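You operate a simulated robot arm through the tools that you are given. There is no shell and no other tool. Be economical: measure what you need, move in short steps, check, and stop when the job is done.

You run a simulated robot arm. Do the job below in one go: nothing can be reset, and whatever is moved stays where it is left.

## Task
Plug the toaster in and toast the rack's slice on setting 3.
Fine: white plug, socket three, switched on once it sits; the toast goes back in the rack.

Only the result counts: the job must be done as asked and must still hold three seconds after the hand-in. Knocking over, shifting, dropping, spilling or breaking anything else fails it.

## Robot
A 6-joint arm with a two-finger parallel gripper, fixed in place. Base frame: the origin is at the foot of the arm, x ahead of it, y to its left, z up. Readings come in m, degrees, newtons and seconds.
With the tool pointing down near the work surface it reaches from about 0.36 to 0.82 m from the base axis. Its first joint turns from -166.0 to 166.0 degrees. Payload 3.91 kg.
Tool frame: the origin (TCP) lies between the finger pads and is the grasp point; the fingertips stand 0.03 m ahead of it; z points along the fingers, y is the line along which they close. The gripper opens to 0.11 m. The fingers are 0.02 m wide and 0.01 m thick; the gripper's body (0.048 by 0.112 m) begins 0.055 m behind the TCP.
Orientation is that of the tool frame in the base frame, as a unit quaternion [w, x, y, z]. With the fingers straight down and closing along the base's y, the tool's x points along the base's -x, its y along +y and its z along -z.

## Interface
- The arm moves only by the tool drive_tool. Its argument "rows" is a list of rows, each a list of 7 numbers: the shift along the tool's x, y, z in cm, then the turn, a rotation vector about the tool's x, y, z in degrees, then the opening in per cent of the stroke, from 0 (shut) to 100 (fully open). In form: [[tx, ty, tz, wx, wy, wz, claw], ...]. A call has 1 to 12 rows; each row is the pose to reach, as a shift and turn from the pose commanded when the call began, along the tool's axes at that moment. A row lasts 0.2 s, in which the tool goes at most 0.05 m and 8.6 degrees; a call with a longer step from one row to the next is refused whole, and so is a gripper value outside its range. A pose out of reach is approached as far as the arm can. The call stops where the force on the tool passes 40 N (or 10 N more than at its start, if that is more) or the arm is blocked; 0.2 s more then pass. Each finger travels about 0.045 m/s and halts on what it meets, pressing with about 28 N; the grip force reading is that of the motor and also rises with nothing between the fingers. The clock runs only during rows and for 0.2 s after the last one: add rows that repeat a pose to give the fingers time. It gives the time, the measured TCP pose, the force on the tool (base axes), the opening and the grip force at its end, in the units of the frame above (readings bear some noise), with the torque about the TCP (base axes, N m) and any sound that the robot's microphone picked up.
- Cameras (640 x 400 px; columns grow to the right, rows downward): "scene" is fixed at [0.2215, -0.5012, 1.6744]; the picture's right is [0.43, -0.90, 0.00], its down [-0.87, -0.41, -0.26] and it looks along [0.23, 0.11, -0.97] (base axes); focal length 214 px, centre (320, 200). "wrist" rides on the gripper at [0.077, 0.007, -0.114] in the tool frame; the picture's right is [-0.09, 1.00, 0.00], its down [-0.80, -0.07, -0.59] and it looks along [-0.59, -0.05, 0.80] (tool axes); focal length 270 px, centre (320, 200). There is no depth. A picture from a camera that has moved, and an enlarged one, comes with that camera's place and axes in the base frame and with its lens.
- camera(camera): a new picture of that camera. The clock stands still meanwhile.
- move_column(by): slides the trunk up (or, below 0, down) by that many m; the arm rides with it, the base frame stays. It gives what a move gives, with no picture.
- enlarge(camera, box): a new picture of the part [left, top, right, bottom] of that camera's present view, enlarged. The clock stands still meanwhile.
- job_done(): hands the job in; it is judged then, once.

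Go step by step. Nothing tells you positions but the pictures and the camera data: compare them with the known pose of the tool, close in by small moves and look again before you grip or let go. The budget is 120 turns and 64 pictures, counting those below and the enlarged ones. Unless the task says otherwise, let go and move clear before handing in, and close with one line.

The tools are called after ">>>" as name(argument=value, ...) on one line, values as JSON. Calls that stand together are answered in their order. drive_tool: Moves the arm, as the interface text tells. Its arguments: {"type":"object","properties":{"rows":{"type":"array","items":{"type":"array","items":{"type":"number"}}}},"required":["rows"]} The other tools are called the same way: move_column (by) slides the trunk up or down; camera (camera) takes a picture; enlarge (camera, box) takes an enlarged picture of a part of a camera's view; job_done () hands the job in.

At the start:

```text
clock: 0.0
eef_pos: [0.3934, -0.2083, 1.3748]
orientation: [0.0, 0.0, 1.0, 0.0]
wrist_force: [-0.2, 0.2, -0.1]
wrist_torque: [-0.01, -0.03, -0.01]
finger_gap: 0.1097
gripper_force: 0.0
trunk travel left (down, up): [-0.575, 0.035]
```

scene: 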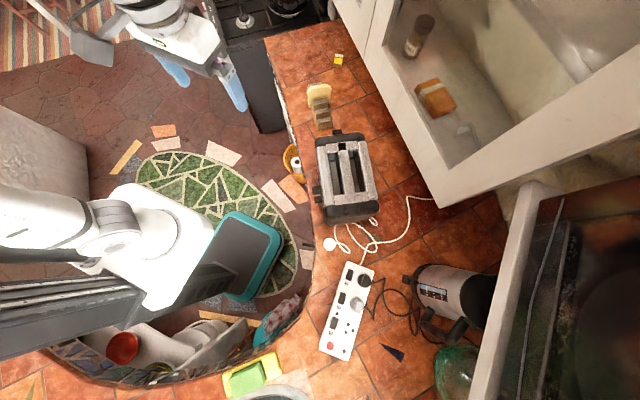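
wrist: 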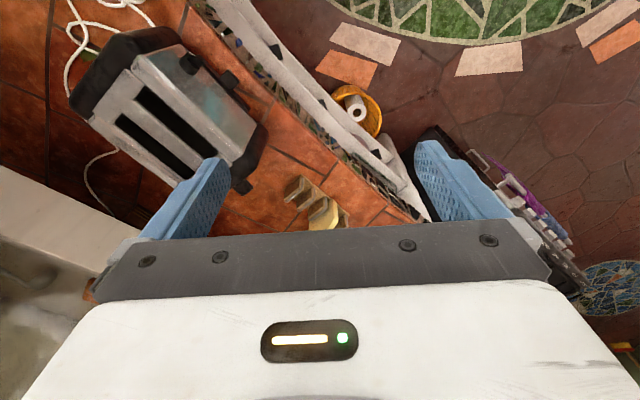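

I see a counter with a toaster, a toast rack with one slice, a power strip and some plugs. I'll look closer at each first.

>>> enlarge(camera="scene", box=[280, 220, 440, 370])

>>> enlarge(camera="scene", box=[280, 70, 400, 250])

```text
2.67 times, centred on (360, 295) of scene
camera zoom: at [0.2215, -0.5012, 1.6744], right [0.43, -0.9, 0.0], down [-0.87, -0.41, -0.26], along [0.23, 0.11, -0.97], focal length 572 px, centre (213, -53)
```

zoom: 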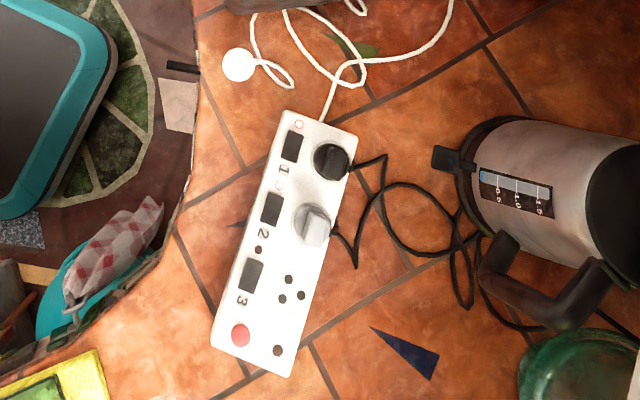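

```text
2.22 times, centred on (340, 160) of scene
camera zoom: at [0.2215, -0.5012, 1.6744], right [0.43, -0.9, 0.0], down [-0.87, -0.41, -0.26], along [0.23, 0.11, -0.97], focal length 477 px, centre (276, 289)
```

zoom: 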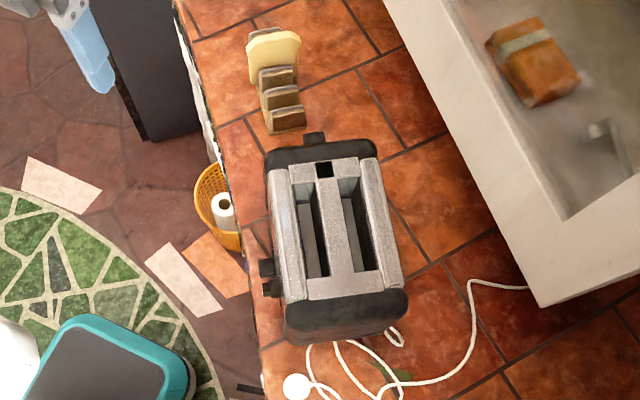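

The strip's socket 3 is the free one, and the white plug lies near the toaster, with the counter at roughly z≈0.9. I'll swing the tool over towards the strip for a closer look.

>>> drive_tool(rows=[[2.4, -2.4, 1.2, 0, 0, 8, 100], [4.8, -4.8, 2.4, 0, 0, 16, 100], [7.3, -7.2, 3.7, 0, 0, 24, 100], [9.7, -9.7, 5, 0, 0, 32, 100], [12.1, -12.1, 6.2, 0, 0, 40, 100], [14.6, -14.5, 7.5, 0, 0, 48, 100], [17, -17, 8.7, 0, 0, 56, 100], [19.4, -19.4, 10, 0, 0, 64, 100], [21.9, -21.8, 11.2, 0, 0, 72, 100], [24.3, -24.2, 12.5, 0, 0, 80, 100]])

>>> camera(camera="wrist")

```text
clock: 2.2
eef_pos: [0.1496, -0.4483, 1.2508]
orientation: [0.0, 0.644, 0.765, 0.0]
wrist_force: [0.0, -0.3, 0.6]
wrist_torque: [0.02, 0.02, 0.01]
finger_gap: 0.1101
gripper_force: 0.1
trunk travel left (down, up): [-0.575, 0.035]
```

```text
59 pictures are left
camera wrist: at [0.1433, -0.3714, 1.3645], right [1.0, 0.08, 0.0], down [0.07, -0.8, 0.59], along [0.05, -0.59, -0.8], focal length 270 px, centre (320, 200)
```

wrist: 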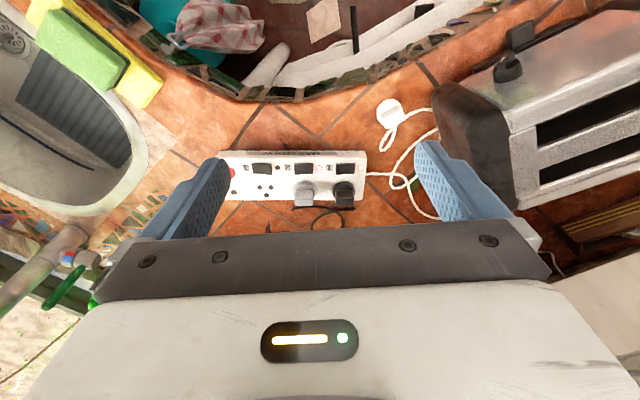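

The wrist view is upside down (image top is nearest the base), and the strip, plug and toaster knobs are in view. I'll zoom in on them.

>>> enlarge(camera="wrist", box=[210, 80, 450, 230])

>>> enlarge(camera="wrist", box=[430, 10, 640, 220])

```text
2.67 times, centred on (330, 155) of wrist
camera zoom: at [0.1433, -0.3714, 1.3645], right [1.0, 0.08, 0.0], down [0.07, -0.8, 0.59], along [0.05, -0.59, -0.8], focal length 721 px, centre (293, 320)
```

zoom: 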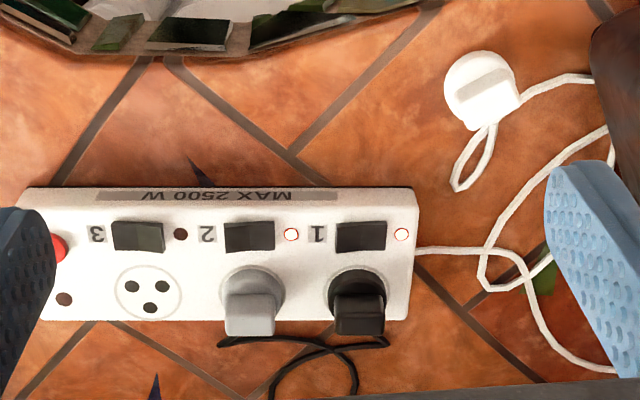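

```text
1.90 times, centred on (535, 115) of wrist
camera zoom: at [0.1433, -0.3714, 1.3645], right [1.0, 0.08, 0.0], down [0.07, -0.8, 0.59], along [0.05, -0.59, -0.8], focal length 515 px, centre (-90, 362)
```

zoom: 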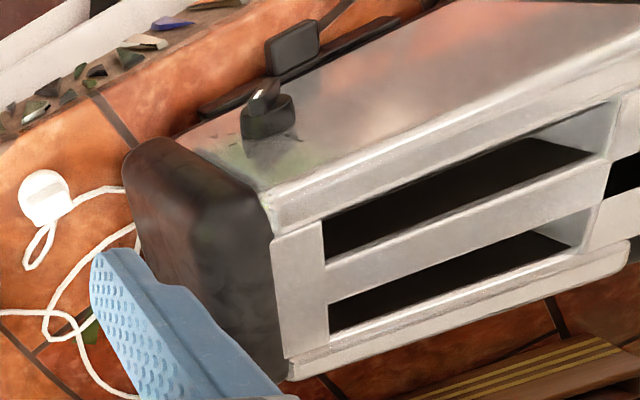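

The plug lies flat beside the toaster at about (0.27, -0.51). I'll bring the gripper above it, higher than the toaster, and look down.

>>> drive_tool(rows=[[-2.1, 2.7, 3.2, 0, 0, -4.5, 100], [-4.1, 5.4, 6.5, 0, 0, -9, 100], [-6.2, 8.1, 9.7, 0, 0, -13.5, 100], [-8.3, 10.8, 13, 0, 0, -18, 100]])

>>> camera(camera="wrist")

```text
clock: 3.2
eef_pos: [0.2712, -0.5127, 1.1196]
orientation: [0.0, 0.514, 0.858, 0.0]
wrist_force: [0.2, -0.4, -1.7]
wrist_torque: [-0.01, 0.04, -0.01]
finger_gap: 0.1099
gripper_force: 0.1
trunk travel left (down, up): [-0.575, 0.035]
```

```text
56 pictures are left
camera wrist: at [0.241, -0.4412, 1.2345], right [0.92, 0.39, 0.0], down [0.32, -0.74, 0.59], along [0.23, -0.55, -0.8], focal length 270 px, centre (320, 200)
```

wrist: 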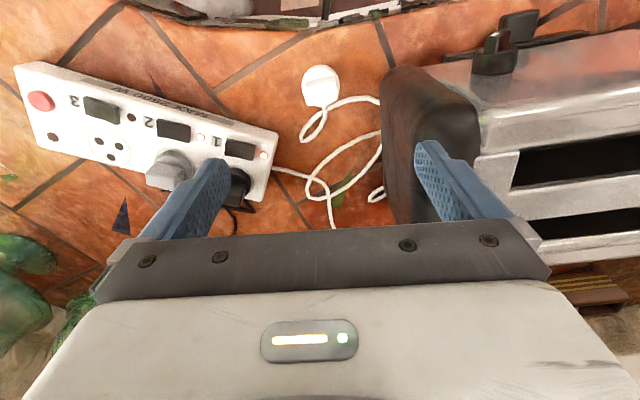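

The plug is nearly directly below the tool. I'll enlarge it to read its orientation.

>>> enlarge(camera="wrist", box=[280, 50, 380, 150])

>>> enlarge(camera="wrist", box=[380, 0, 640, 160])

```text
4.00 times, centred on (330, 100) of wrist
camera zoom: at [0.241, -0.4412, 1.2345], right [0.92, 0.39, 0.0], down [0.32, -0.74, 0.59], along [0.23, -0.55, -0.8], focal length 1081 px, centre (280, 600)
```

zoom: 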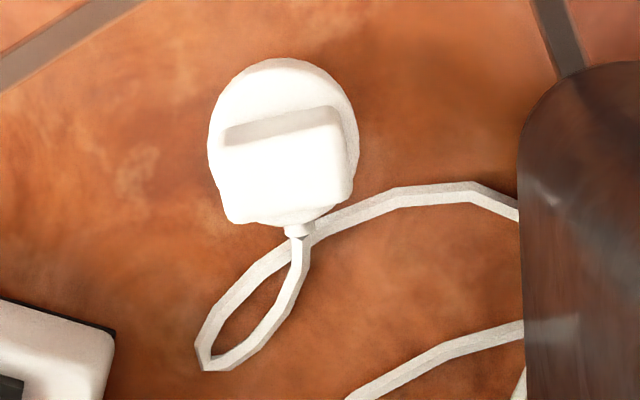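

```text
2.46 times, centred on (510, 80) of wrist
camera zoom: at [0.241, -0.4412, 1.2345], right [0.92, 0.39, 0.0], down [0.32, -0.74, 0.59], along [0.23, -0.55, -0.8], focal length 665 px, centre (-148, 495)
```

zoom: 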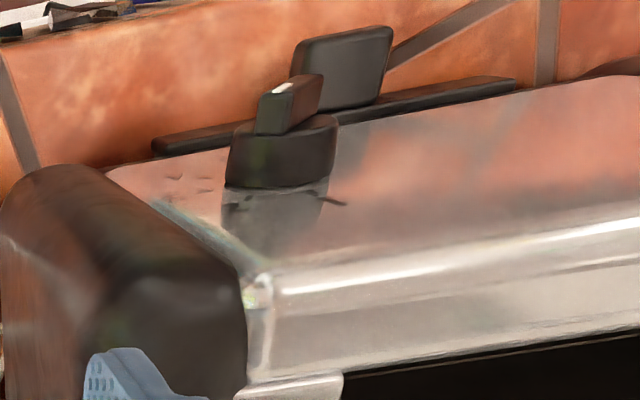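

The plug stands with its grip block up, cable pointing away towards roughly -53°, and needs a grip closing along about 36°. The toaster end is about 6–7 cm away, so I'll narrow the opening, turn slightly, go down part way and recheck.

>>> drive_tool(rows=[[0, 0, 3.5, 0, 0, -4, 55], [0, 0, 7, 0, 0, -8, 55], [0, 0, 10, 0, 0, -8, 55], [0, 0, 10, 0, 0, -8, 55], [0, 0, 10, 0, 0, -8, 55]])

>>> camera(camera="wrist")

```text
clock: 4.4
eef_pos: [0.2695, -0.5142, 1.0185]
orientation: [0.0, 0.454, 0.891, 0.0]
wrist_force: [-0.2, 0.4, -0.2]
wrist_torque: [-0.01, 0.0, 0.0]
finger_gap: 0.0609
gripper_force: 0.1
trunk travel left (down, up): [-0.575, 0.035]
```

```text
53 pictures are left
camera wrist: at [0.2292, -0.4473, 1.1326], right [0.86, 0.51, 0.0], down [0.41, -0.69, 0.59], along [0.31, -0.51, -0.8], focal length 270 px, centre (320, 200)
```

wrist: 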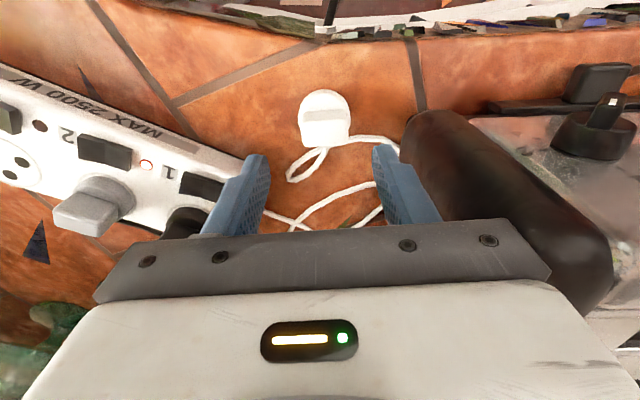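

The plug is about 4 mm off the tool axis, and the toaster clearance looks fine. I'll descend further and recheck.

>>> drive_tool(rows=[[-0.4, 0.2, 3, 0, 0, 0, 55], [-0.4, 0.2, 5.0, 0, 0, 0, 55]])

>>> camera(camera="wrist")

```text
clock: 5.0
eef_pos: [0.274, -0.5148, 0.9701]
orientation: [0.0, 0.454, 0.891, 0.0]
wrist_force: [-0.7, 0.4, 0.6]
wrist_torque: [0.0, 0.04, 0.02]
finger_gap: 0.0608
gripper_force: 0.1
trunk travel left (down, up): [-0.575, 0.035]
```

```text
52 pictures are left
camera wrist: at [0.2341, -0.4477, 1.0835], right [0.86, 0.51, 0.0], down [0.41, -0.69, 0.59], along [0.31, -0.51, -0.8], focal length 270 px, centre (320, 200)
```

wrist: 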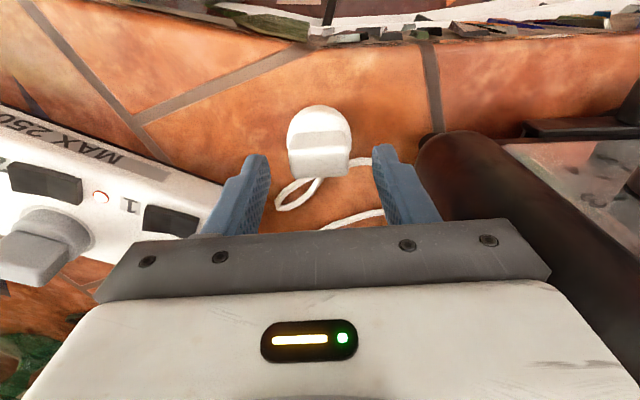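

Closer now; I'll enlarge to see the block against the fingertips.

>>> enlarge(camera="wrist", box=[220, 80, 420, 220])

```text
2.86 times, centred on (320, 150) of wrist
camera zoom: at [0.2341, -0.4477, 1.0835], right [0.86, 0.51, 0.0], down [0.41, -0.69, 0.59], along [0.31, -0.51, -0.8], focal length 772 px, centre (320, 343)
```

zoom: 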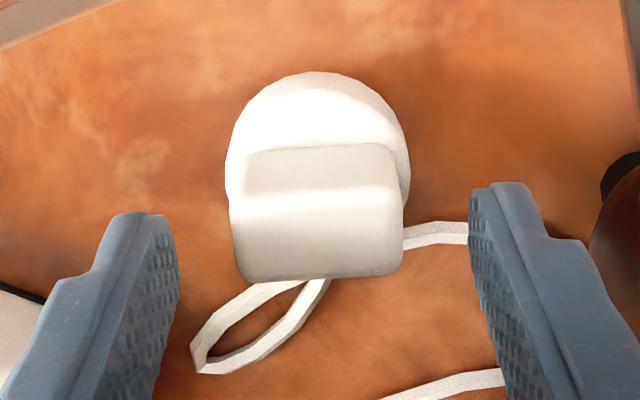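

The block (about 38 mm wide) sits centred between the fingers. I'll lower until the tips are just above the disc and close.

>>> drive_tool(rows=[[0, 0, 1.0, 0, 0, 0, 55], [0, 0, 1.9, 0, 0, 0, 55], [0, 0, 1.9, 0, 0, 0, 30], [0, 0, 1.9, 0, 0, 0, 20], [0, 0, 1.9, 0, 0, 0, 10], [0, 0, 1.9, 0, 0, 0, 10]])

>>> enlarge(camera="wrist", box=[220, 80, 420, 220])

```text
clock: 6.4
eef_pos: [0.2741, -0.5144, 0.9526]
orientation: [0.0, 0.454, 0.891, 0.0]
wrist_force: [0.2, 0.2, 1.0]
wrist_torque: [0.01, 0.01, 0.03]
finger_gap: 0.0407
gripper_force: 28.3
trunk travel left (down, up): [-0.575, 0.035]
```

```text
2.86 times, centred on (320, 150) of wrist
camera zoom: at [0.2343, -0.4474, 1.0663], right [0.86, 0.51, 0.0], down [0.41, -0.69, 0.59], along [0.31, -0.51, -0.8], focal length 772 px, centre (320, 343)
```

zoom: 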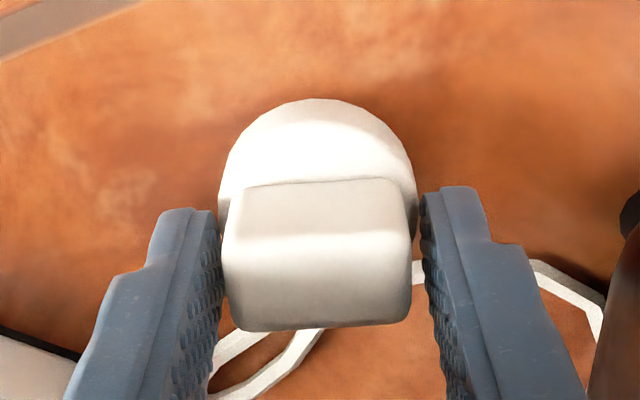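

The plug is gripped at 41 mm. I'll lift it straight up.

>>> drive_tool(rows=[[0, 0, -2, 0, 0, 0, 10], [0, 0, -5, 0, 0, 0, 10], [0, 0, -9, 0, 0, 0, 10], [0, 0, -12, 0, 0, 0, 10]])

>>> camera(camera="wrist")

```text
clock: 7.4
eef_pos: [0.273, -0.513, 1.0711]
orientation: [0.0, 0.454, 0.891, 0.0]
wrist_force: [-0.6, 0.0, -0.7]
wrist_torque: [-0.04, -0.01, 0.02]
finger_gap: 0.0409
gripper_force: 27.7
trunk travel left (down, up): [-0.575, 0.035]
```

```text
49 pictures are left
camera wrist: at [0.2327, -0.4468, 1.1856], right [0.86, 0.51, 0.0], down [0.41, -0.69, 0.59], along [0.31, -0.51, -0.8], focal length 270 px, centre (320, 200)
```

wrist: 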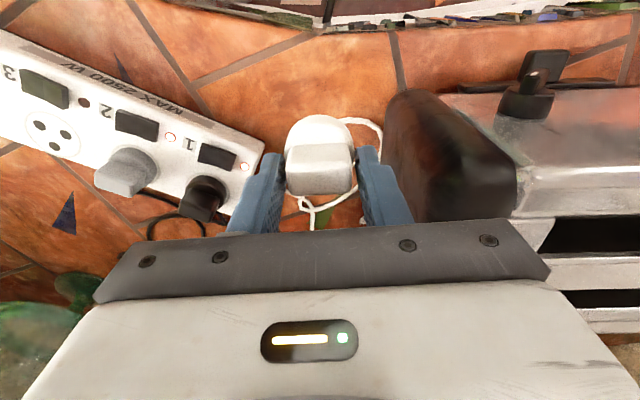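

The plug hangs cleanly in the grip. I'll carry it over socket 3, turning 30° so the cable points away from the switches like the other plugs.

>>> drive_tool(rows=[[-0.2, -4.5, 0.2, 0, 0, 5, 10], [-0.5, -8.9, 0.4, 0, 0, 10, 10], [-0.7, -13.3, 0.6, 0, 0, 15, 10], [-0.9, -17.8, 0.8, 0, 0, 20, 10], [-1.1, -22.2, 1.0, 0, 0, 25, 10], [-1.3, -26.6, 1.1, 0, 0, 30, 10]])

>>> camera(camera="wrist")

>>> enlarge(camera="scene", box=[280, 220, 440, 370])

```text
clock: 8.8
eef_pos: [0.0659, -0.683, 1.0576]
orientation: [0.0, 0.67, 0.742, 0.0]
wrist_force: [0.0, -0.1, -0.7]
wrist_torque: [0.03, -0.02, -0.01]
finger_gap: 0.0408
gripper_force: 27.8
trunk travel left (down, up): [-0.575, 0.035]
```

```text
48 pictures are left
camera wrist: at [0.0643, -0.6057, 1.1722], right [1.0, 0.02, 0.0], down [0.01, -0.8, 0.59], along [0.01, -0.59, -0.8], focal length 270 px, centre (320, 200)
```

wrist: 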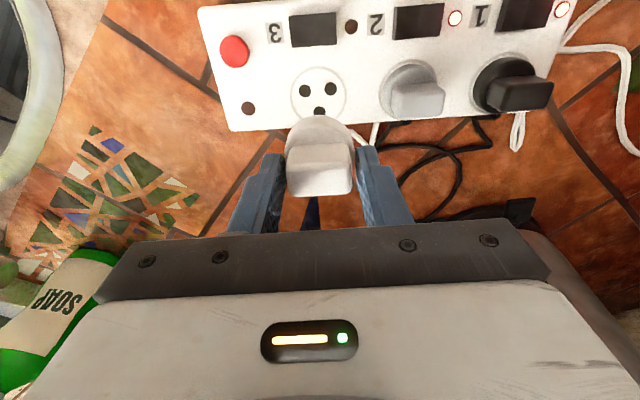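

```text
2.67 times, centred on (360, 295) of scene
camera zoom: at [0.2215, -0.5012, 1.6744], right [0.43, -0.9, 0.0], down [-0.87, -0.41, -0.26], along [0.23, 0.11, -0.97], focal length 572 px, centre (213, -53)
```

zoom: 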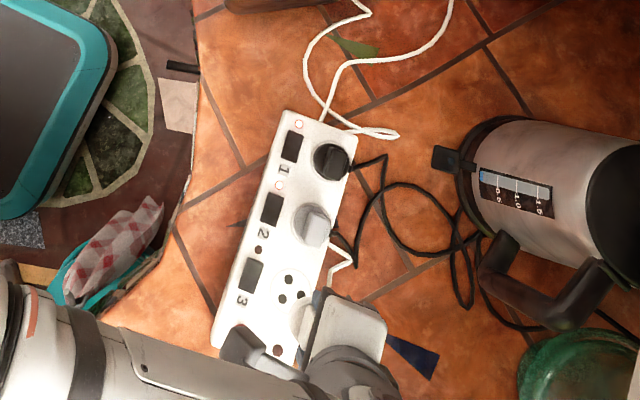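

I'm nearly above socket 3, with the alignment about right. I'll zoom to measure the plug disc centre against the socket.

>>> enlarge(camera="wrist", box=[230, 50, 410, 210])

```text
2.50 times, centred on (320, 130) of wrist
camera zoom: at [0.0643, -0.6057, 1.1722], right [1.0, 0.02, 0.0], down [0.01, -0.8, 0.59], along [0.01, -0.59, -0.8], focal length 676 px, centre (320, 375)
```

zoom: 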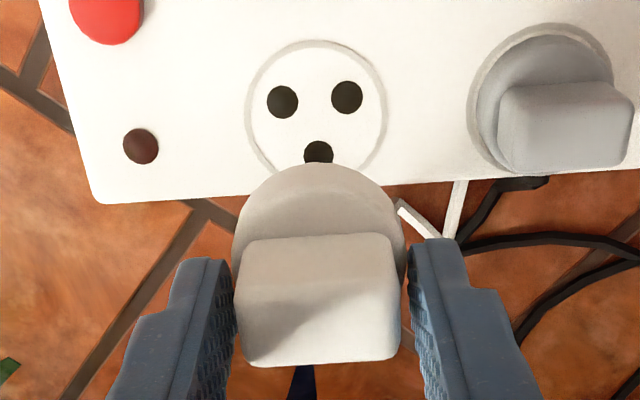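

The plug axis is about 6 mm short of the socket centre. I'll correct that and come down 3.5 cm, then recheck.

>>> drive_tool(rows=[[0.6, -0.1, 1.2, 0, 0, 0, 10], [0.6, -0.1, 2.4, 0, 0, 0, 10], [0.6, -0.1, 3.5, 0, 0, 0, 10]])

>>> enlarge(camera="wrist", box=[230, 50, 410, 210])

```text
clock: 9.6
eef_pos: [0.0656, -0.6746, 1.0243]
orientation: [0.0, 0.669, 0.743, 0.0]
wrist_force: [-0.9, -1.1, -2.0]
wrist_torque: [0.01, 0.0, -0.01]
finger_gap: 0.0408
gripper_force: 27.9
trunk travel left (down, up): [-0.575, 0.035]
```

```text
2.50 times, centred on (320, 130) of wrist
camera zoom: at [0.0643, -0.5985, 1.1381], right [1.0, 0.02, 0.0], down [0.01, -0.8, 0.59], along [0.01, -0.59, -0.8], focal length 676 px, centre (320, 375)
```

zoom: 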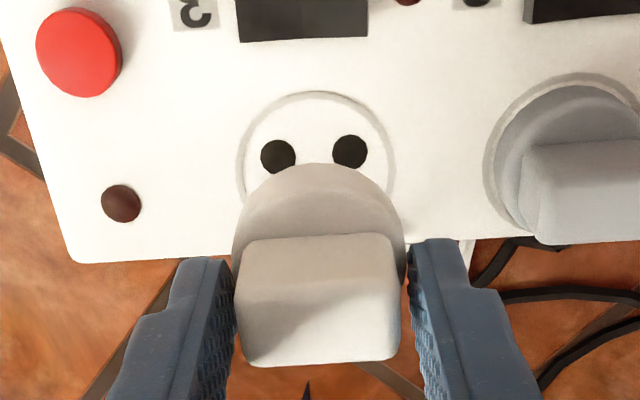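

Good; x off by about 1 mm. I'll come down another 1.5 cm and look again.

>>> drive_tool(rows=[[0.1, -0.1, 0.8, 0, 0, 0, 10], [0.1, -0.1, 1.5, 0, 0, 0, 10]])

>>> enlarge(camera="wrist", box=[230, 70, 410, 210])

```text
clock: 10.2
eef_pos: [0.0641, -0.6761, 1.0085]
orientation: [0.0, 0.669, 0.743, 0.0]
wrist_force: [0.9, 0.2, -1.0]
wrist_torque: [-0.02, -0.01, 0.02]
finger_gap: 0.041
gripper_force: 27.5
trunk travel left (down, up): [-0.575, 0.035]
```

```text
2.86 times, centred on (320, 140) of wrist
camera zoom: at [0.0621, -0.598, 1.123], right [1.0, 0.02, 0.0], down [0.01, -0.8, 0.59], along [0.01, -0.59, -0.8], focal length 772 px, centre (320, 371)
```

zoom: 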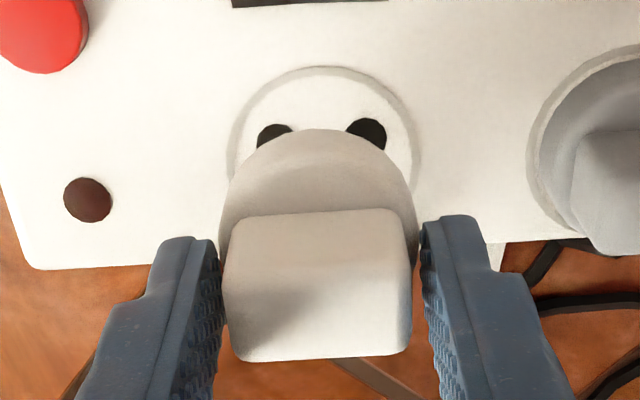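

Nearly concentric now; I'll make 1 mm corrections and continue down slowly.

>>> drive_tool(rows=[[0.1, 0.1, 0.4, 0, 0, 0, 10], [0.1, 0.1, 0.8, 0, 0, 0, 10], [0.1, 0.1, 1.3, 0, 0, 0, 10]])

>>> enlarge(camera="wrist", box=[230, 70, 410, 210])

```text
clock: 11.0
eef_pos: [0.0647, -0.6729, 0.9962]
orientation: [0.0, 0.669, 0.743, 0.0]
wrist_force: [0.3, -0.4, -0.5]
wrist_torque: [0.01, 0.01, -0.02]
finger_gap: 0.041
gripper_force: 27.7
trunk travel left (down, up): [-0.575, 0.035]
```

```text
2.86 times, centred on (320, 140) of wrist
camera zoom: at [0.063, -0.5961, 1.1102], right [1.0, 0.02, 0.0], down [0.01, -0.8, 0.59], along [0.01, -0.59, -0.8], focal length 772 px, centre (320, 371)
```

zoom: 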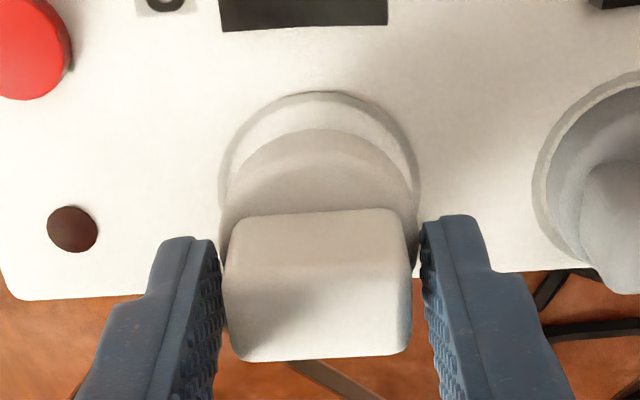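

The disc and socket ring look concentric within about 1 mm. I'll lower gently with force feedback.

>>> drive_tool(rows=[[-0.1, 0.05, 0.2, 0, 0, 0, 10], [-0.1, 0.05, 0.5, 0, 0, 0, 10], [-0.1, 0.05, 0.8, 0, 0, 0, 10]])

>>> enlarge(camera="wrist", box=[230, 70, 410, 210])

```text
clock: 11.8
eef_pos: [0.0641, -0.6757, 0.9894]
orientation: [0.0, 0.669, 0.743, 0.0]
wrist_force: [0.0, -0.3, -0.8]
wrist_torque: [0.01, 0.0, 0.01]
finger_gap: 0.0409
gripper_force: 28.0
trunk travel left (down, up): [-0.575, 0.035]
```

```text
2.86 times, centred on (320, 140) of wrist
camera zoom: at [0.0632, -0.5981, 1.102], right [1.0, 0.02, 0.0], down [0.01, -0.8, 0.59], along [0.01, -0.59, -0.8], focal length 772 px, centre (320, 371)
```

zoom: 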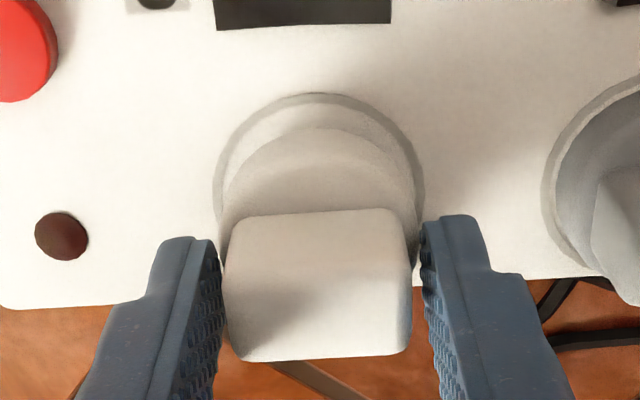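

Aligned in y; a small x touch-up and continue down.

>>> drive_tool(rows=[[0, 0.07, 0.3, 0, 0, 0, 10], [0, 0.07, 0.6, 0, 0, 0, 10], [0, 0.07, 0.9, 0, 0, 0, 10], [0, 0.07, 1.2, 0, 0, 0, 10], [0, 0.07, 1.5, 0, 0, 0, 10]])

>>> enlarge(camera="wrist", box=[230, 70, 410, 210])

```text
clock: 13.0
eef_pos: [0.0658, -0.6744, 0.9777]
orientation: [0.002, 0.669, 0.743, -0.002]
wrist_force: [0.2, -1.7, 17.2]
wrist_torque: [0.25, -0.06, 0.0]
finger_gap: 0.0411
gripper_force: 28.1
trunk travel left (down, up): [-0.575, 0.035]
```

```text
2.86 times, centred on (320, 140) of wrist
camera zoom: at [0.0642, -0.5968, 1.0909], right [1.0, 0.02, 0.0], down [0.01, -0.8, 0.6], along [0.01, -0.6, -0.8], focal length 772 px, centre (320, 371)
```

zoom: 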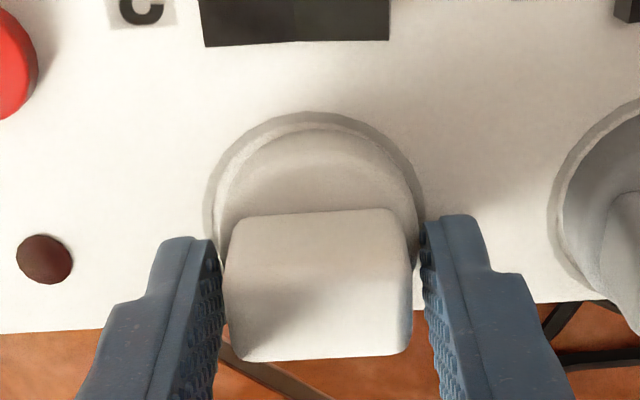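

I met 17 N of resistance. I'll compare with the seated grey plug to judge whether mine is in or resting on the rim.

>>> enlarge(camera="wrist", box=[280, 60, 520, 210])

>>> enlarge(camera="scene", box=[320, 260, 400, 340])

```text
2.67 times, centred on (400, 135) of wrist
camera zoom: at [0.0642, -0.5968, 1.0909], right [1.0, 0.02, 0.0], down [0.01, -0.8, 0.6], along [0.01, -0.6, -0.8], focal length 721 px, centre (107, 373)
```

zoom: 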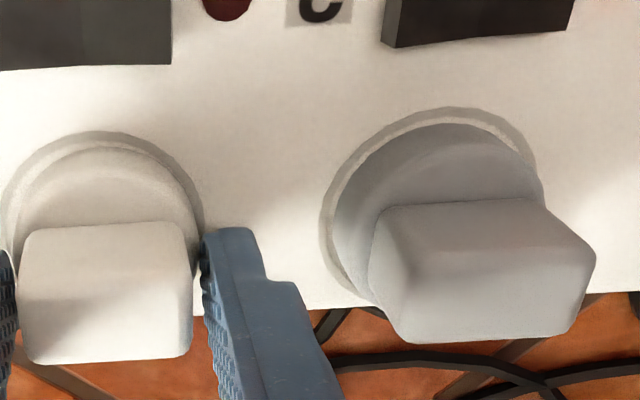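

```text
5.00 times, centred on (360, 300) of scene
camera zoom: at [0.2215, -0.5012, 1.6744], right [0.43, -0.9, 0.0], down [-0.87, -0.41, -0.26], along [0.23, 0.11, -0.97], focal length 1072 px, centre (120, -300)
```

zoom: 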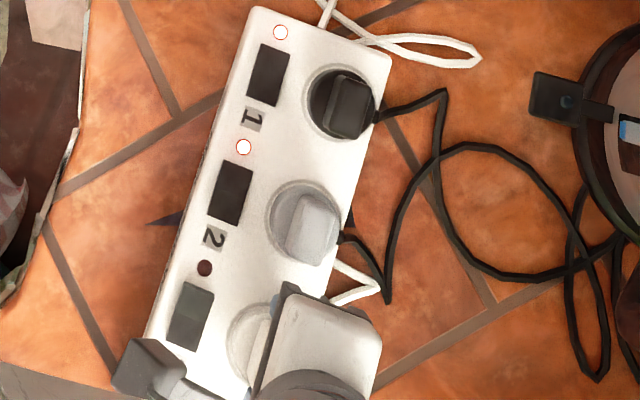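

The plug looks much like the seated grey one in size and ring gap. I'll press a little more to see if it goes deeper or is bottomed.

>>> drive_tool(rows=[[0, 0, 0.15, 0, 0, 0, 10], [0, 0, 0.3, 0, 0, 0, 10], [0, 0, 0.3, 0, 0, 0, 10]])

```text
clock: 13.8
eef_pos: [0.0654, -0.6734, 0.9736]
orientation: [0.002, 0.668, 0.744, 0.0]
wrist_force: [1.4, -4.0, 20.3]
wrist_torque: [-0.09, -0.12, 0.01]
finger_gap: 0.0408
gripper_force: 28.0
trunk travel left (down, up): [-0.575, 0.035]
```

It moved deeper under steady friction force, so the pins are going in. I'll continue pressing in small steps.

>>> drive_tool(rows=[[0, 0, 0.2, 0, 0, 0, 10], [0, 0, 0.4, 0, 0, 0, 10], [0, 0, 0.6, 0, 0, 0, 10], [0, 0, 0.6, 0, 0, 0, 10]])

```text
clock: 14.8
eef_pos: [0.0654, -0.6737, 0.9654]
orientation: [0.001, 0.669, 0.743, -0.001]
wrist_force: [0.2, -1.0, 24.3]
wrist_torque: [0.26, -0.01, -0.03]
finger_gap: 0.0408
gripper_force: 28.7
trunk travel left (down, up): [-0.575, 0.035]
```

>>> drive_tool(rows=[[0, 0, 0.2, 0, 0, 0, 10], [0, 0, 0.4, 0, 0, 0, 10], [0, 0, 0.6, 0, 0, 0, 10], [0, 0, 0.6, 0, 0, 0, 10]])

>>> enlarge(camera="wrist", box=[230, 70, 470, 220])

```text
clock: 15.4
eef_pos: [0.0656, -0.675, 0.9664]
orientation: [0.002, 0.669, 0.743, -0.005]
wrist_force: [0.5, 1.4, 13.7]
wrist_torque: [0.39, -0.17, 0.11]
finger_gap: 0.0409
gripper_force: 28.1
trunk travel left (down, up): [-0.575, 0.035]
stopped in row 3: the force on the tool passed its limit at 42 N (the readings are from after the stop); the commanded pose is now the measured one
```

```text
2.67 times, centred on (350, 145) of wrist
camera zoom: at [0.0643, -0.5972, 1.0795], right [1.0, 0.02, 0.0], down [0.01, -0.8, 0.6], along [0.01, -0.6, -0.8], focal length 721 px, centre (240, 347)
```

zoom: 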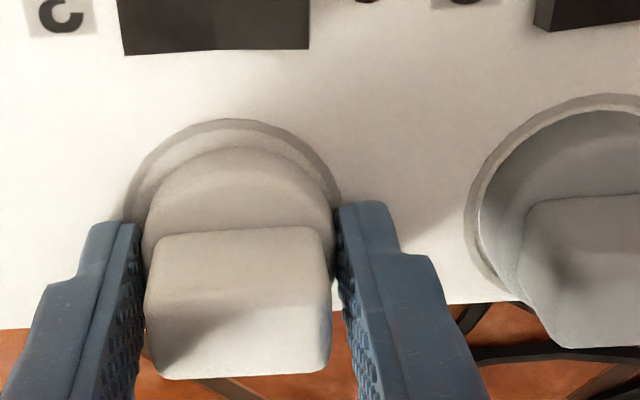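

The grip slid down the plug instead: the pins haven't entered. I'll lift off and tilt the plug so the scene camera can show me its pins.

>>> drive_tool(rows=[[0, 0, -2, 0, 0, 0, 10], [0, 0, -5, 0, 0, 0, 10], [0, 0, -8, 0, 0, 0, 10], [0, 0, -12, 0, 0, 0, 10]])

>>> camera(camera="wrist")

```text
clock: 16.4
eef_pos: [0.0619, -0.6756, 1.0855]
orientation: [0.002, 0.669, 0.743, -0.001]
wrist_force: [-0.6, 0.2, -1.3]
wrist_torque: [0.0, 0.01, -0.04]
finger_gap: 0.041
gripper_force: 28.4
trunk travel left (down, up): [-0.575, 0.035]
```

```text
37 pictures are left
camera wrist: at [0.061, -0.5983, 1.1992], right [1.0, 0.02, 0.0], down [0.01, -0.8, 0.6], along [0.01, -0.6, -0.8], focal length 270 px, centre (320, 200)
```

wrist: 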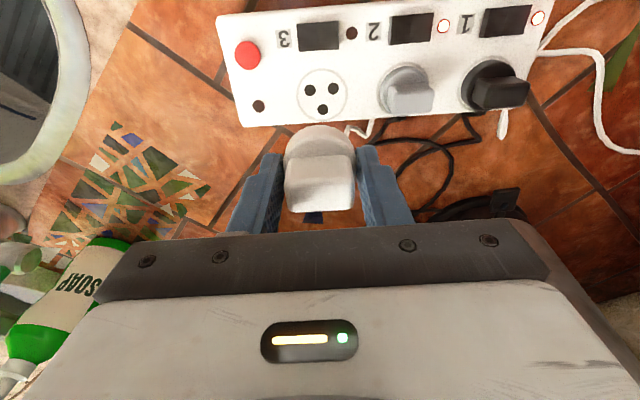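

I'll tilt the tool outwards by 60° to show the pins from above.

>>> drive_tool(rows=[[0, 0, -1, 0, -7.5, 0, 10], [0, 0, -2, 0, -15, 0, 10], [0, 0, -3, 0, -22.5, 0, 10], [0, 0, -4, 0, -30, 0, 10], [0, 0, -5, 0, -37.5, 0, 10], [0, 0, -6, 0, -45, 0, 10], [0, 0, -7, 0, -52.5, 0, 10], [0, 0, -8, 0, -60, 0, 10], [0, 0, -8, 0, -68, 0, 10]])

>>> enlarge(camera="scene", box=[320, 260, 420, 360])

```text
clock: 18.4
eef_pos: [0.0802, -0.672, 1.1618]
orientation: [0.412, 0.509, 0.659, -0.371]
wrist_force: [-5.4, -2.3, 0.9]
wrist_torque: [0.12, -0.14, 0.19]
finger_gap: 0.0407
gripper_force: 28.0
out of reach, approached as far as the arm can: row 7, 8
trunk travel left (down, up): [-0.575, 0.035]
```

```text
4.00 times, centred on (370, 310) of scene
camera zoom: at [0.2215, -0.5012, 1.6744], right [0.43, -0.9, 0.0], down [-0.87, -0.41, -0.26], along [0.23, 0.11, -0.97], focal length 858 px, centre (120, -240)
```

zoom: 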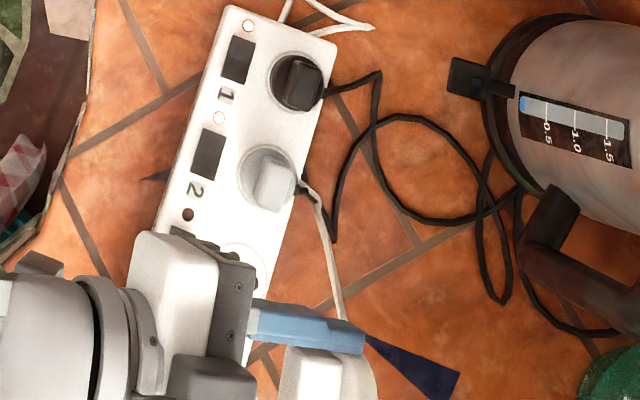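

The plug is at the lower edge of this view; I'll zoom on it.

>>> enlarge(camera="scene", box=[340, 330, 412, 375])

```text
8.89 times, centred on (376, 352) of scene
camera zoom: at [0.2215, -0.5012, 1.6744], right [0.43, -0.9, 0.0], down [-0.87, -0.41, -0.26], along [0.23, 0.11, -0.97], focal length 1906 px, centre (-178, -1156)
```

zoom: 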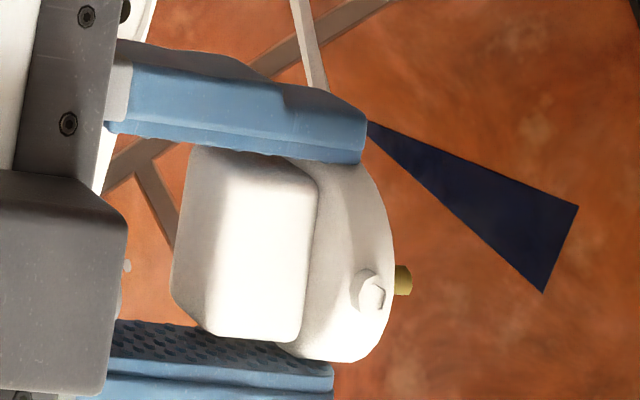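

Very informative: the single pin is on the cable side, matching the socket, and pins extend about 1 cm beyond the fingertips, so the earlier press probably had them partly in while the grip slipped. I'll tilt back upright and redo it, finishing with a push on top of the plug. First, settle and read the pose.

>>> drive_tool(rows=[[0, 0, 0, 0, 7.5, 0, 10], [0, 0, 0, 0, 15, 0, 10], [0, 0, 0, 0, 22.5, 0, 10], [0, 0, 0, 0, 30, 0, 10], [0, 0, 0, 0, 37.5, 0, 10], [0, 0, 0, 0, 45, 0, 10], [0, 0, 0, 0, 52.5, 0, 10], [0, 0, 0, 0, 60, 0, 10], [0, 0, 0, 0, 68, 0, 10], [0, 0, 0, 0, 68, 0, 10]])

```text
clock: 20.6
eef_pos: [0.0672, -0.6765, 1.1631]
orientation: [0.0, 0.669, 0.743, -0.002]
wrist_force: [-0.1, -0.4, -0.4]
wrist_torque: [0.03, -0.01, 0.04]
finger_gap: 0.041
gripper_force: 28.2
out of reach, approached as far as the arm can: row 3, 4
trunk travel left (down, up): [-0.575, 0.035]
```

Upright again with the plug still held. Descend back above the socket and check alignment.

>>> drive_tool(rows=[[0.25, -0.15, 4.5, 0, 0, 0, 10], [0.25, -0.15, 9, 0, 0, 0, 10], [0.25, -0.15, 13, 0, 0, 0, 10], [0.25, -0.15, 16, 0, 0, 0, 10], [0.25, -0.15, 16, 0, 0, 0, 10]])

>>> enlarge(camera="wrist", box=[230, 70, 410, 210])

```text
clock: 21.9
eef_pos: [0.0637, -0.6727, 1.001]
orientation: [0.001, 0.669, 0.743, -0.001]
wrist_force: [0.0, -0.7, -0.8]
wrist_torque: [-0.01, 0.01, 0.01]
finger_gap: 0.0409
gripper_force: 27.4
trunk travel left (down, up): [-0.575, 0.035]
```

```text
2.86 times, centred on (320, 140) of wrist
camera zoom: at [0.0609, -0.5941, 1.1154], right [1.0, 0.02, 0.0], down [0.01, -0.8, 0.6], along [0.01, -0.6, -0.8], focal length 772 px, centre (320, 371)
```

zoom: 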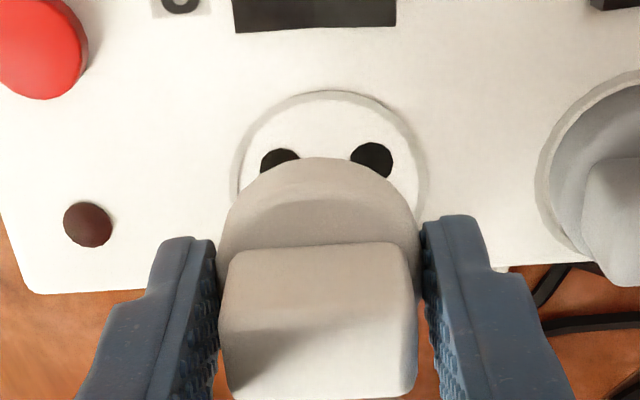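

The plug now sits with its pin face flush with the fingertips; it needs about +2 mm in x and -1 mm in y. I'll correct and come down until pins almost touch.

>>> drive_tool(rows=[[-0.1, 0.22, 0.6, 0, 0, 0, 10], [-0.1, 0.22, 1.2, 0, 0, 0, 10], [-0.1, 0.22, 1.8, 0, 0, 0, 10], [-0.1, 0.22, 1.8, 0, 0, 0, 10]])

>>> enlarge(camera="wrist", box=[230, 70, 410, 210])

```text
clock: 22.9
eef_pos: [0.0665, -0.6741, 0.9863]
orientation: [0.001, 0.669, 0.743, -0.002]
wrist_force: [-0.1, 0.4, -1.6]
wrist_torque: [-0.01, -0.02, -0.01]
finger_gap: 0.0407
gripper_force: 28.3
trunk travel left (down, up): [-0.575, 0.035]
```

```text
2.86 times, centred on (320, 140) of wrist
camera zoom: at [0.0651, -0.5963, 1.0995], right [1.0, 0.02, 0.0], down [0.01, -0.8, 0.6], along [0.01, -0.6, -0.8], focal length 772 px, centre (320, 371)
```

zoom: 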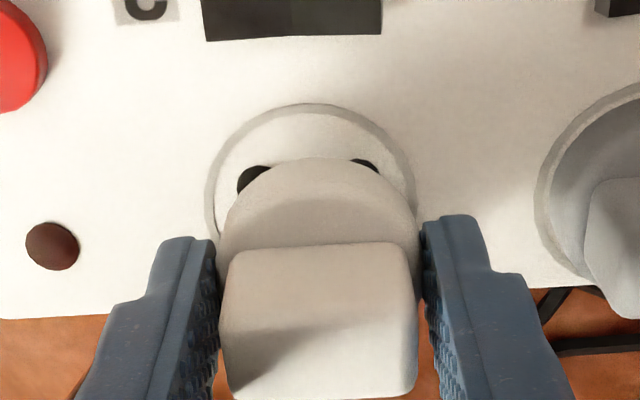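

Overshot x by about 1.5 mm; y is good. Correct it and lower gently.

>>> drive_tool(rows=[[0.05, -0.15, 0.2, 0, 0, 0, 10], [0.05, -0.15, 0.5, 0, 0, 0, 10], [0.05, -0.15, 0.8, 0, 0, 0, 10], [0.05, -0.15, 0.8, 0, 0, 0, 10]])

>>> enlarge(camera="wrist", box=[230, 70, 410, 210])

```text
clock: 23.9
eef_pos: [0.0652, -0.6735, 0.978]
orientation: [0.001, 0.669, 0.743, -0.001]
wrist_force: [0.5, -0.5, -1.0]
wrist_torque: [-0.01, 0.01, -0.01]
finger_gap: 0.041
gripper_force: 28.1
trunk travel left (down, up): [-0.575, 0.035]
```

```text
2.86 times, centred on (320, 140) of wrist
camera zoom: at [0.0637, -0.5967, 1.0912], right [1.0, 0.02, 0.0], down [0.01, -0.8, 0.6], along [0.01, -0.6, -0.8], focal length 772 px, centre (320, 371)
```

zoom: 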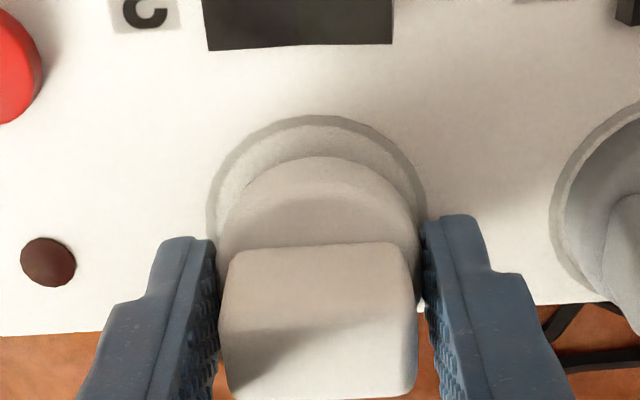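

x is centred now; y needs +1 mm. Continue down.

>>> drive_tool(rows=[[0.1, 0, 0.2, 0, 0, 0, 10], [0.1, 0, 0.4, 0, 0, 0, 10], [0.1, 0, 0.6, 0, 0, 0, 10], [0.1, 0, 0.8, 0, 0, 0, 10], [0.1, 0, 0.8, 0, 0, 0, 10]])

```text
clock: 25.1
eef_pos: [0.0645, -0.6737, 0.969]
orientation: [0.002, 0.67, 0.743, -0.001]
wrist_force: [-0.2, -0.3, -3.9]
wrist_torque: [0.03, -0.03, 0.05]
finger_gap: 0.0407
gripper_force: 27.9
trunk travel left (down, up): [-0.575, 0.035]
```

>>> drive_tool(rows=[[0, 0, 0.15, 0, 0, 0, 10], [0, 0, 0.3, 0, 0, 0, 10], [0, 0, 0.5, 0, 0, 0, 10], [0, 0, 0.5, 0, 0, 0, 10]])

>>> enlarge(camera="wrist", box=[230, 70, 410, 210])

```text
clock: 26.1
eef_pos: [0.0646, -0.6738, 0.9674]
orientation: [0.004, 0.669, 0.743, -0.003]
wrist_force: [-1.3, -0.2, 18.7]
wrist_torque: [0.33, 0.02, 0.05]
finger_gap: 0.0407
gripper_force: 28.1
trunk travel left (down, up): [-0.575, 0.035]
```

```text
2.86 times, centred on (320, 140) of wrist
camera zoom: at [0.0635, -0.5945, 1.0809], right [1.0, 0.02, 0.0], down [0.01, -0.8, 0.6], along [0.01, -0.6, -0.8], focal length 772 px, centre (320, 371)
```

zoom: 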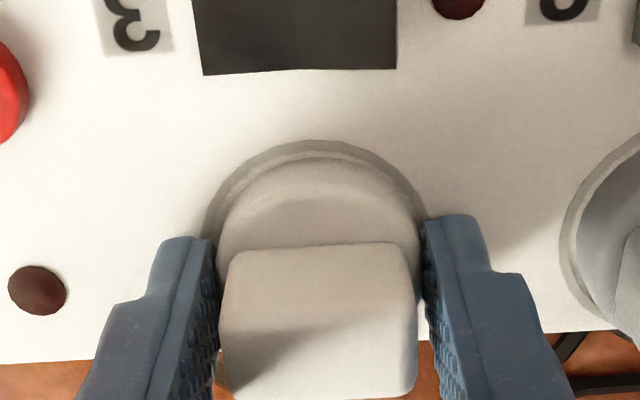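

By re-projecting the tilted picture, the pin face sits ~6.5 mm beyond the fingertips. So contact here means the face is flush with the strip, that is, the plug is seated. I'll release, back up and look.

>>> drive_tool(rows=[[0, 0, 0.15, 0, 0, 0, 10], [0, 0, 0, 0, 0, 0, 45], [0, 0, 0, 0, 0, 0, 55], [0, 0, 0, 0, 0, 0, 55], [0, 0, -3, 0, 0, 0, 55], [0, 0, -7, 0, 0, 0, 55], [0, 0, -11, 0, 0, 0, 55]])

>>> camera(camera="wrist")

```text
clock: 27.6
eef_pos: [0.0668, -0.6691, 1.0748]
orientation: [0.001, 0.669, 0.744, -0.001]
wrist_force: [-0.2, 0.5, -0.4]
wrist_torque: [-0.02, 0.01, 0.04]
finger_gap: 0.0605
gripper_force: 0.0
trunk travel left (down, up): [-0.575, 0.035]
```

```text
30 pictures are left
camera wrist: at [0.0646, -0.5921, 1.1883], right [1.0, 0.02, 0.0], down [0.01, -0.8, 0.6], along [0.01, -0.6, -0.8], focal length 270 px, centre (320, 200)
```

wrist: 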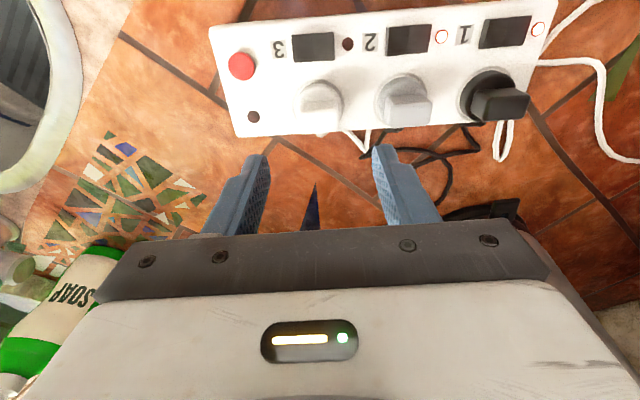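

The white plug is in socket 3, sitting like the grey one. I'll zoom in to confirm and to study the switch.

>>> enlarge(camera="wrist", box=[220, 0, 460, 150])

```text
2.67 times, centred on (340, 75) of wrist
camera zoom: at [0.0646, -0.5921, 1.1883], right [1.0, 0.02, 0.0], down [0.01, -0.8, 0.6], along [0.01, -0.6, -0.8], focal length 721 px, centre (267, 533)
```

zoom: 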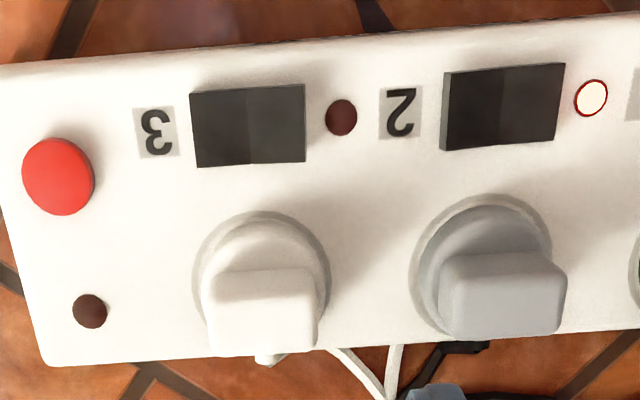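

The plug is fully in. I'll zoom in on the rockers to see which end is pressed on the "on" switches.

>>> enlarge(camera="wrist", box=[270, 10, 430, 80])

```text
4.00 times, centred on (350, 45) of wrist
camera zoom: at [0.0646, -0.5921, 1.1883], right [1.0, 0.02, 0.0], down [0.01, -0.8, 0.6], along [0.01, -0.6, -0.8], focal length 1081 px, centre (200, 820)
```

zoom: 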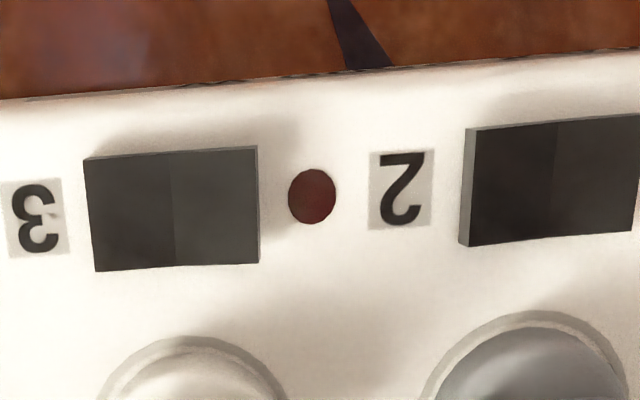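

Switch 3's neon end (image right) is the raised one, opposite to the switches that are on, so I'll press that end. Close the fingers and position just above it at about (0.072, -0.623).

>>> drive_tool(rows=[[2, 0.5, 0, 0, 0, 0, 30], [4.5, 1.05, 0, 0, 0, 0, 0], [4.5, 1.05, 3, 0, 0, 0, 0], [4.5, 1.05, 6, 0, 0, 0, 0], [4.5, 1.05, 8, 0, 0, 0, 0], [4.5, 1.05, 8, 0, 0, 0, 0]])

>>> enlarge(camera="wrist", box=[220, 60, 460, 210])

```text
clock: 29.1
eef_pos: [0.0714, -0.6253, 0.9932]
orientation: [0.0, 0.669, 0.743, -0.001]
wrist_force: [0.2, -0.5, -0.4]
wrist_torque: [0.02, -0.01, 0.01]
finger_gap: 0.0
gripper_force: 28.1
trunk travel left (down, up): [-0.575, 0.035]
```

```text
2.67 times, centred on (340, 135) of wrist
camera zoom: at [0.0702, -0.5477, 1.1067], right [1.0, 0.02, 0.0], down [0.01, -0.8, 0.6], along [0.01, -0.6, -0.8], focal length 721 px, centre (267, 373)
```

zoom: 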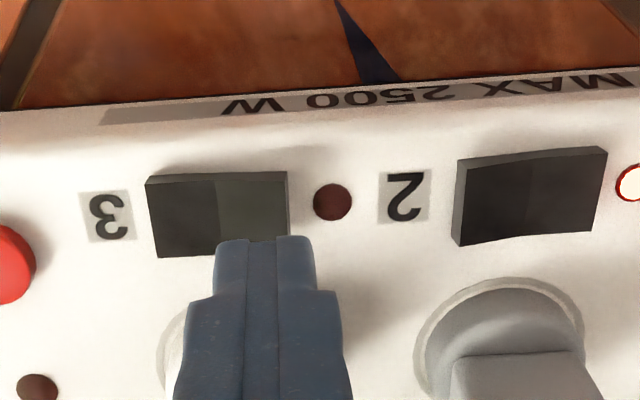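

Tip is above the neon-side half. Press down gradually.

>>> drive_tool(rows=[[0.3, 0, 0.8, 0, 0, 0, 0], [0.3, 0, 1.5, 0, 0, 0, 0], [0.3, 0, 1.8, 0, 0, 0, 0], [0.3, 0, 2.1, 0, 0, 0, 0], [0.3, 0, 2.4, 0, 0, 0, 0], [0.3, 0, 2.6, 0, 0, 0, 0]])

>>> enlarge(camera="wrist", box=[220, 60, 460, 210])

```text
clock: 30.4
eef_pos: [0.071, -0.6238, 0.9727]
orientation: [0.004, 0.669, 0.743, -0.005]
wrist_force: [3.6, 3.8, 33.9]
wrist_torque: [0.27, 0.23, -0.08]
finger_gap: 0.0
gripper_force: 27.7
trunk travel left (down, up): [-0.575, 0.035]
```

```text
2.67 times, centred on (340, 135) of wrist
camera zoom: at [0.0695, -0.5451, 1.086], right [1.0, 0.02, 0.0], down [0.01, -0.8, 0.6], along [0.01, -0.6, -0.8], focal length 721 px, centre (267, 373)
```

zoom: 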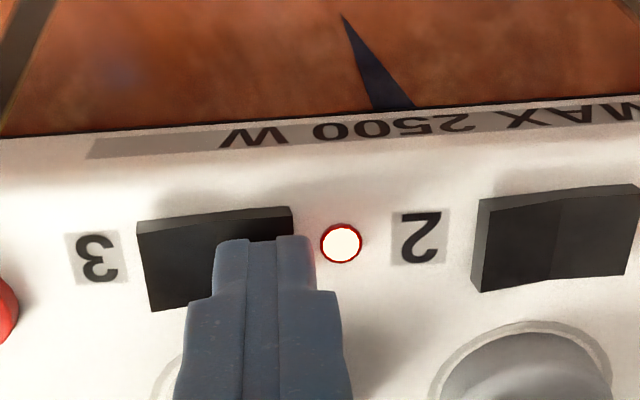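

Switch 3's neon is lit: socket on. Now I'll retract and move in front of the toaster to look at its dial and lever.

>>> drive_tool(rows=[[0, 0, -5, 0, 0, 0, 0], [0, 0, -10, 0, 0, 0, 0], [0, 0, -15, 0, 0, 0, 0], [2.9, 3.2, -15, 0, 0, -3.8, 0], [5.9, 6.4, -15, 0, 0, -7.6, 0], [8.8, 9.6, -15, 0, 0, -11.4, 0], [11.8, 12.8, -15, 0, 0, -15.2, 0], [14.7, 16, -15, 0, 0, -19, 0], [17.7, 19.2, -15, 0, 0, -22.8, 0], [20.6, 22.4, -15, 0, 0, -26.6, 0], [23.6, 25.6, -15, 0, 0, -30.4, 0], [26.5, 28.8, -14, 0, 0, -34, 0]])

>>> camera(camera="wrist")

```text
clock: 33.0
eef_pos: [0.3293, -0.3307, 1.1074]
orientation: [0.001, 0.423, 0.906, -0.002]
wrist_force: [-0.6, -0.2, 0.1]
wrist_torque: [0.02, -0.02, 0.01]
finger_gap: 0.0
gripper_force: 28.2
trunk travel left (down, up): [-0.575, 0.035]
```

```text
25 pictures are left
camera wrist: at [0.2853, -0.2674, 1.2202], right [0.82, 0.57, 0.0], down [0.46, -0.66, 0.6], along [0.34, -0.49, -0.8], focal length 270 px, centre (320, 200)
```

wrist: 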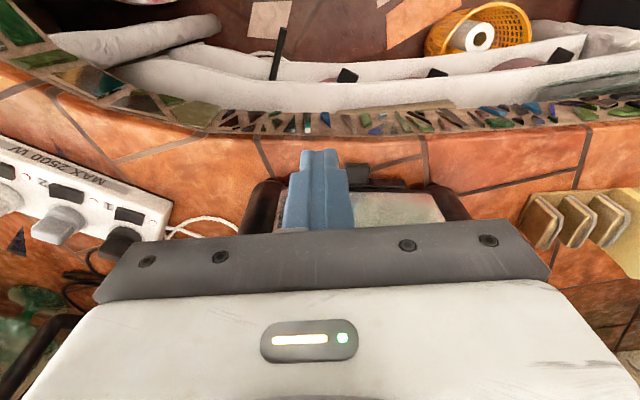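

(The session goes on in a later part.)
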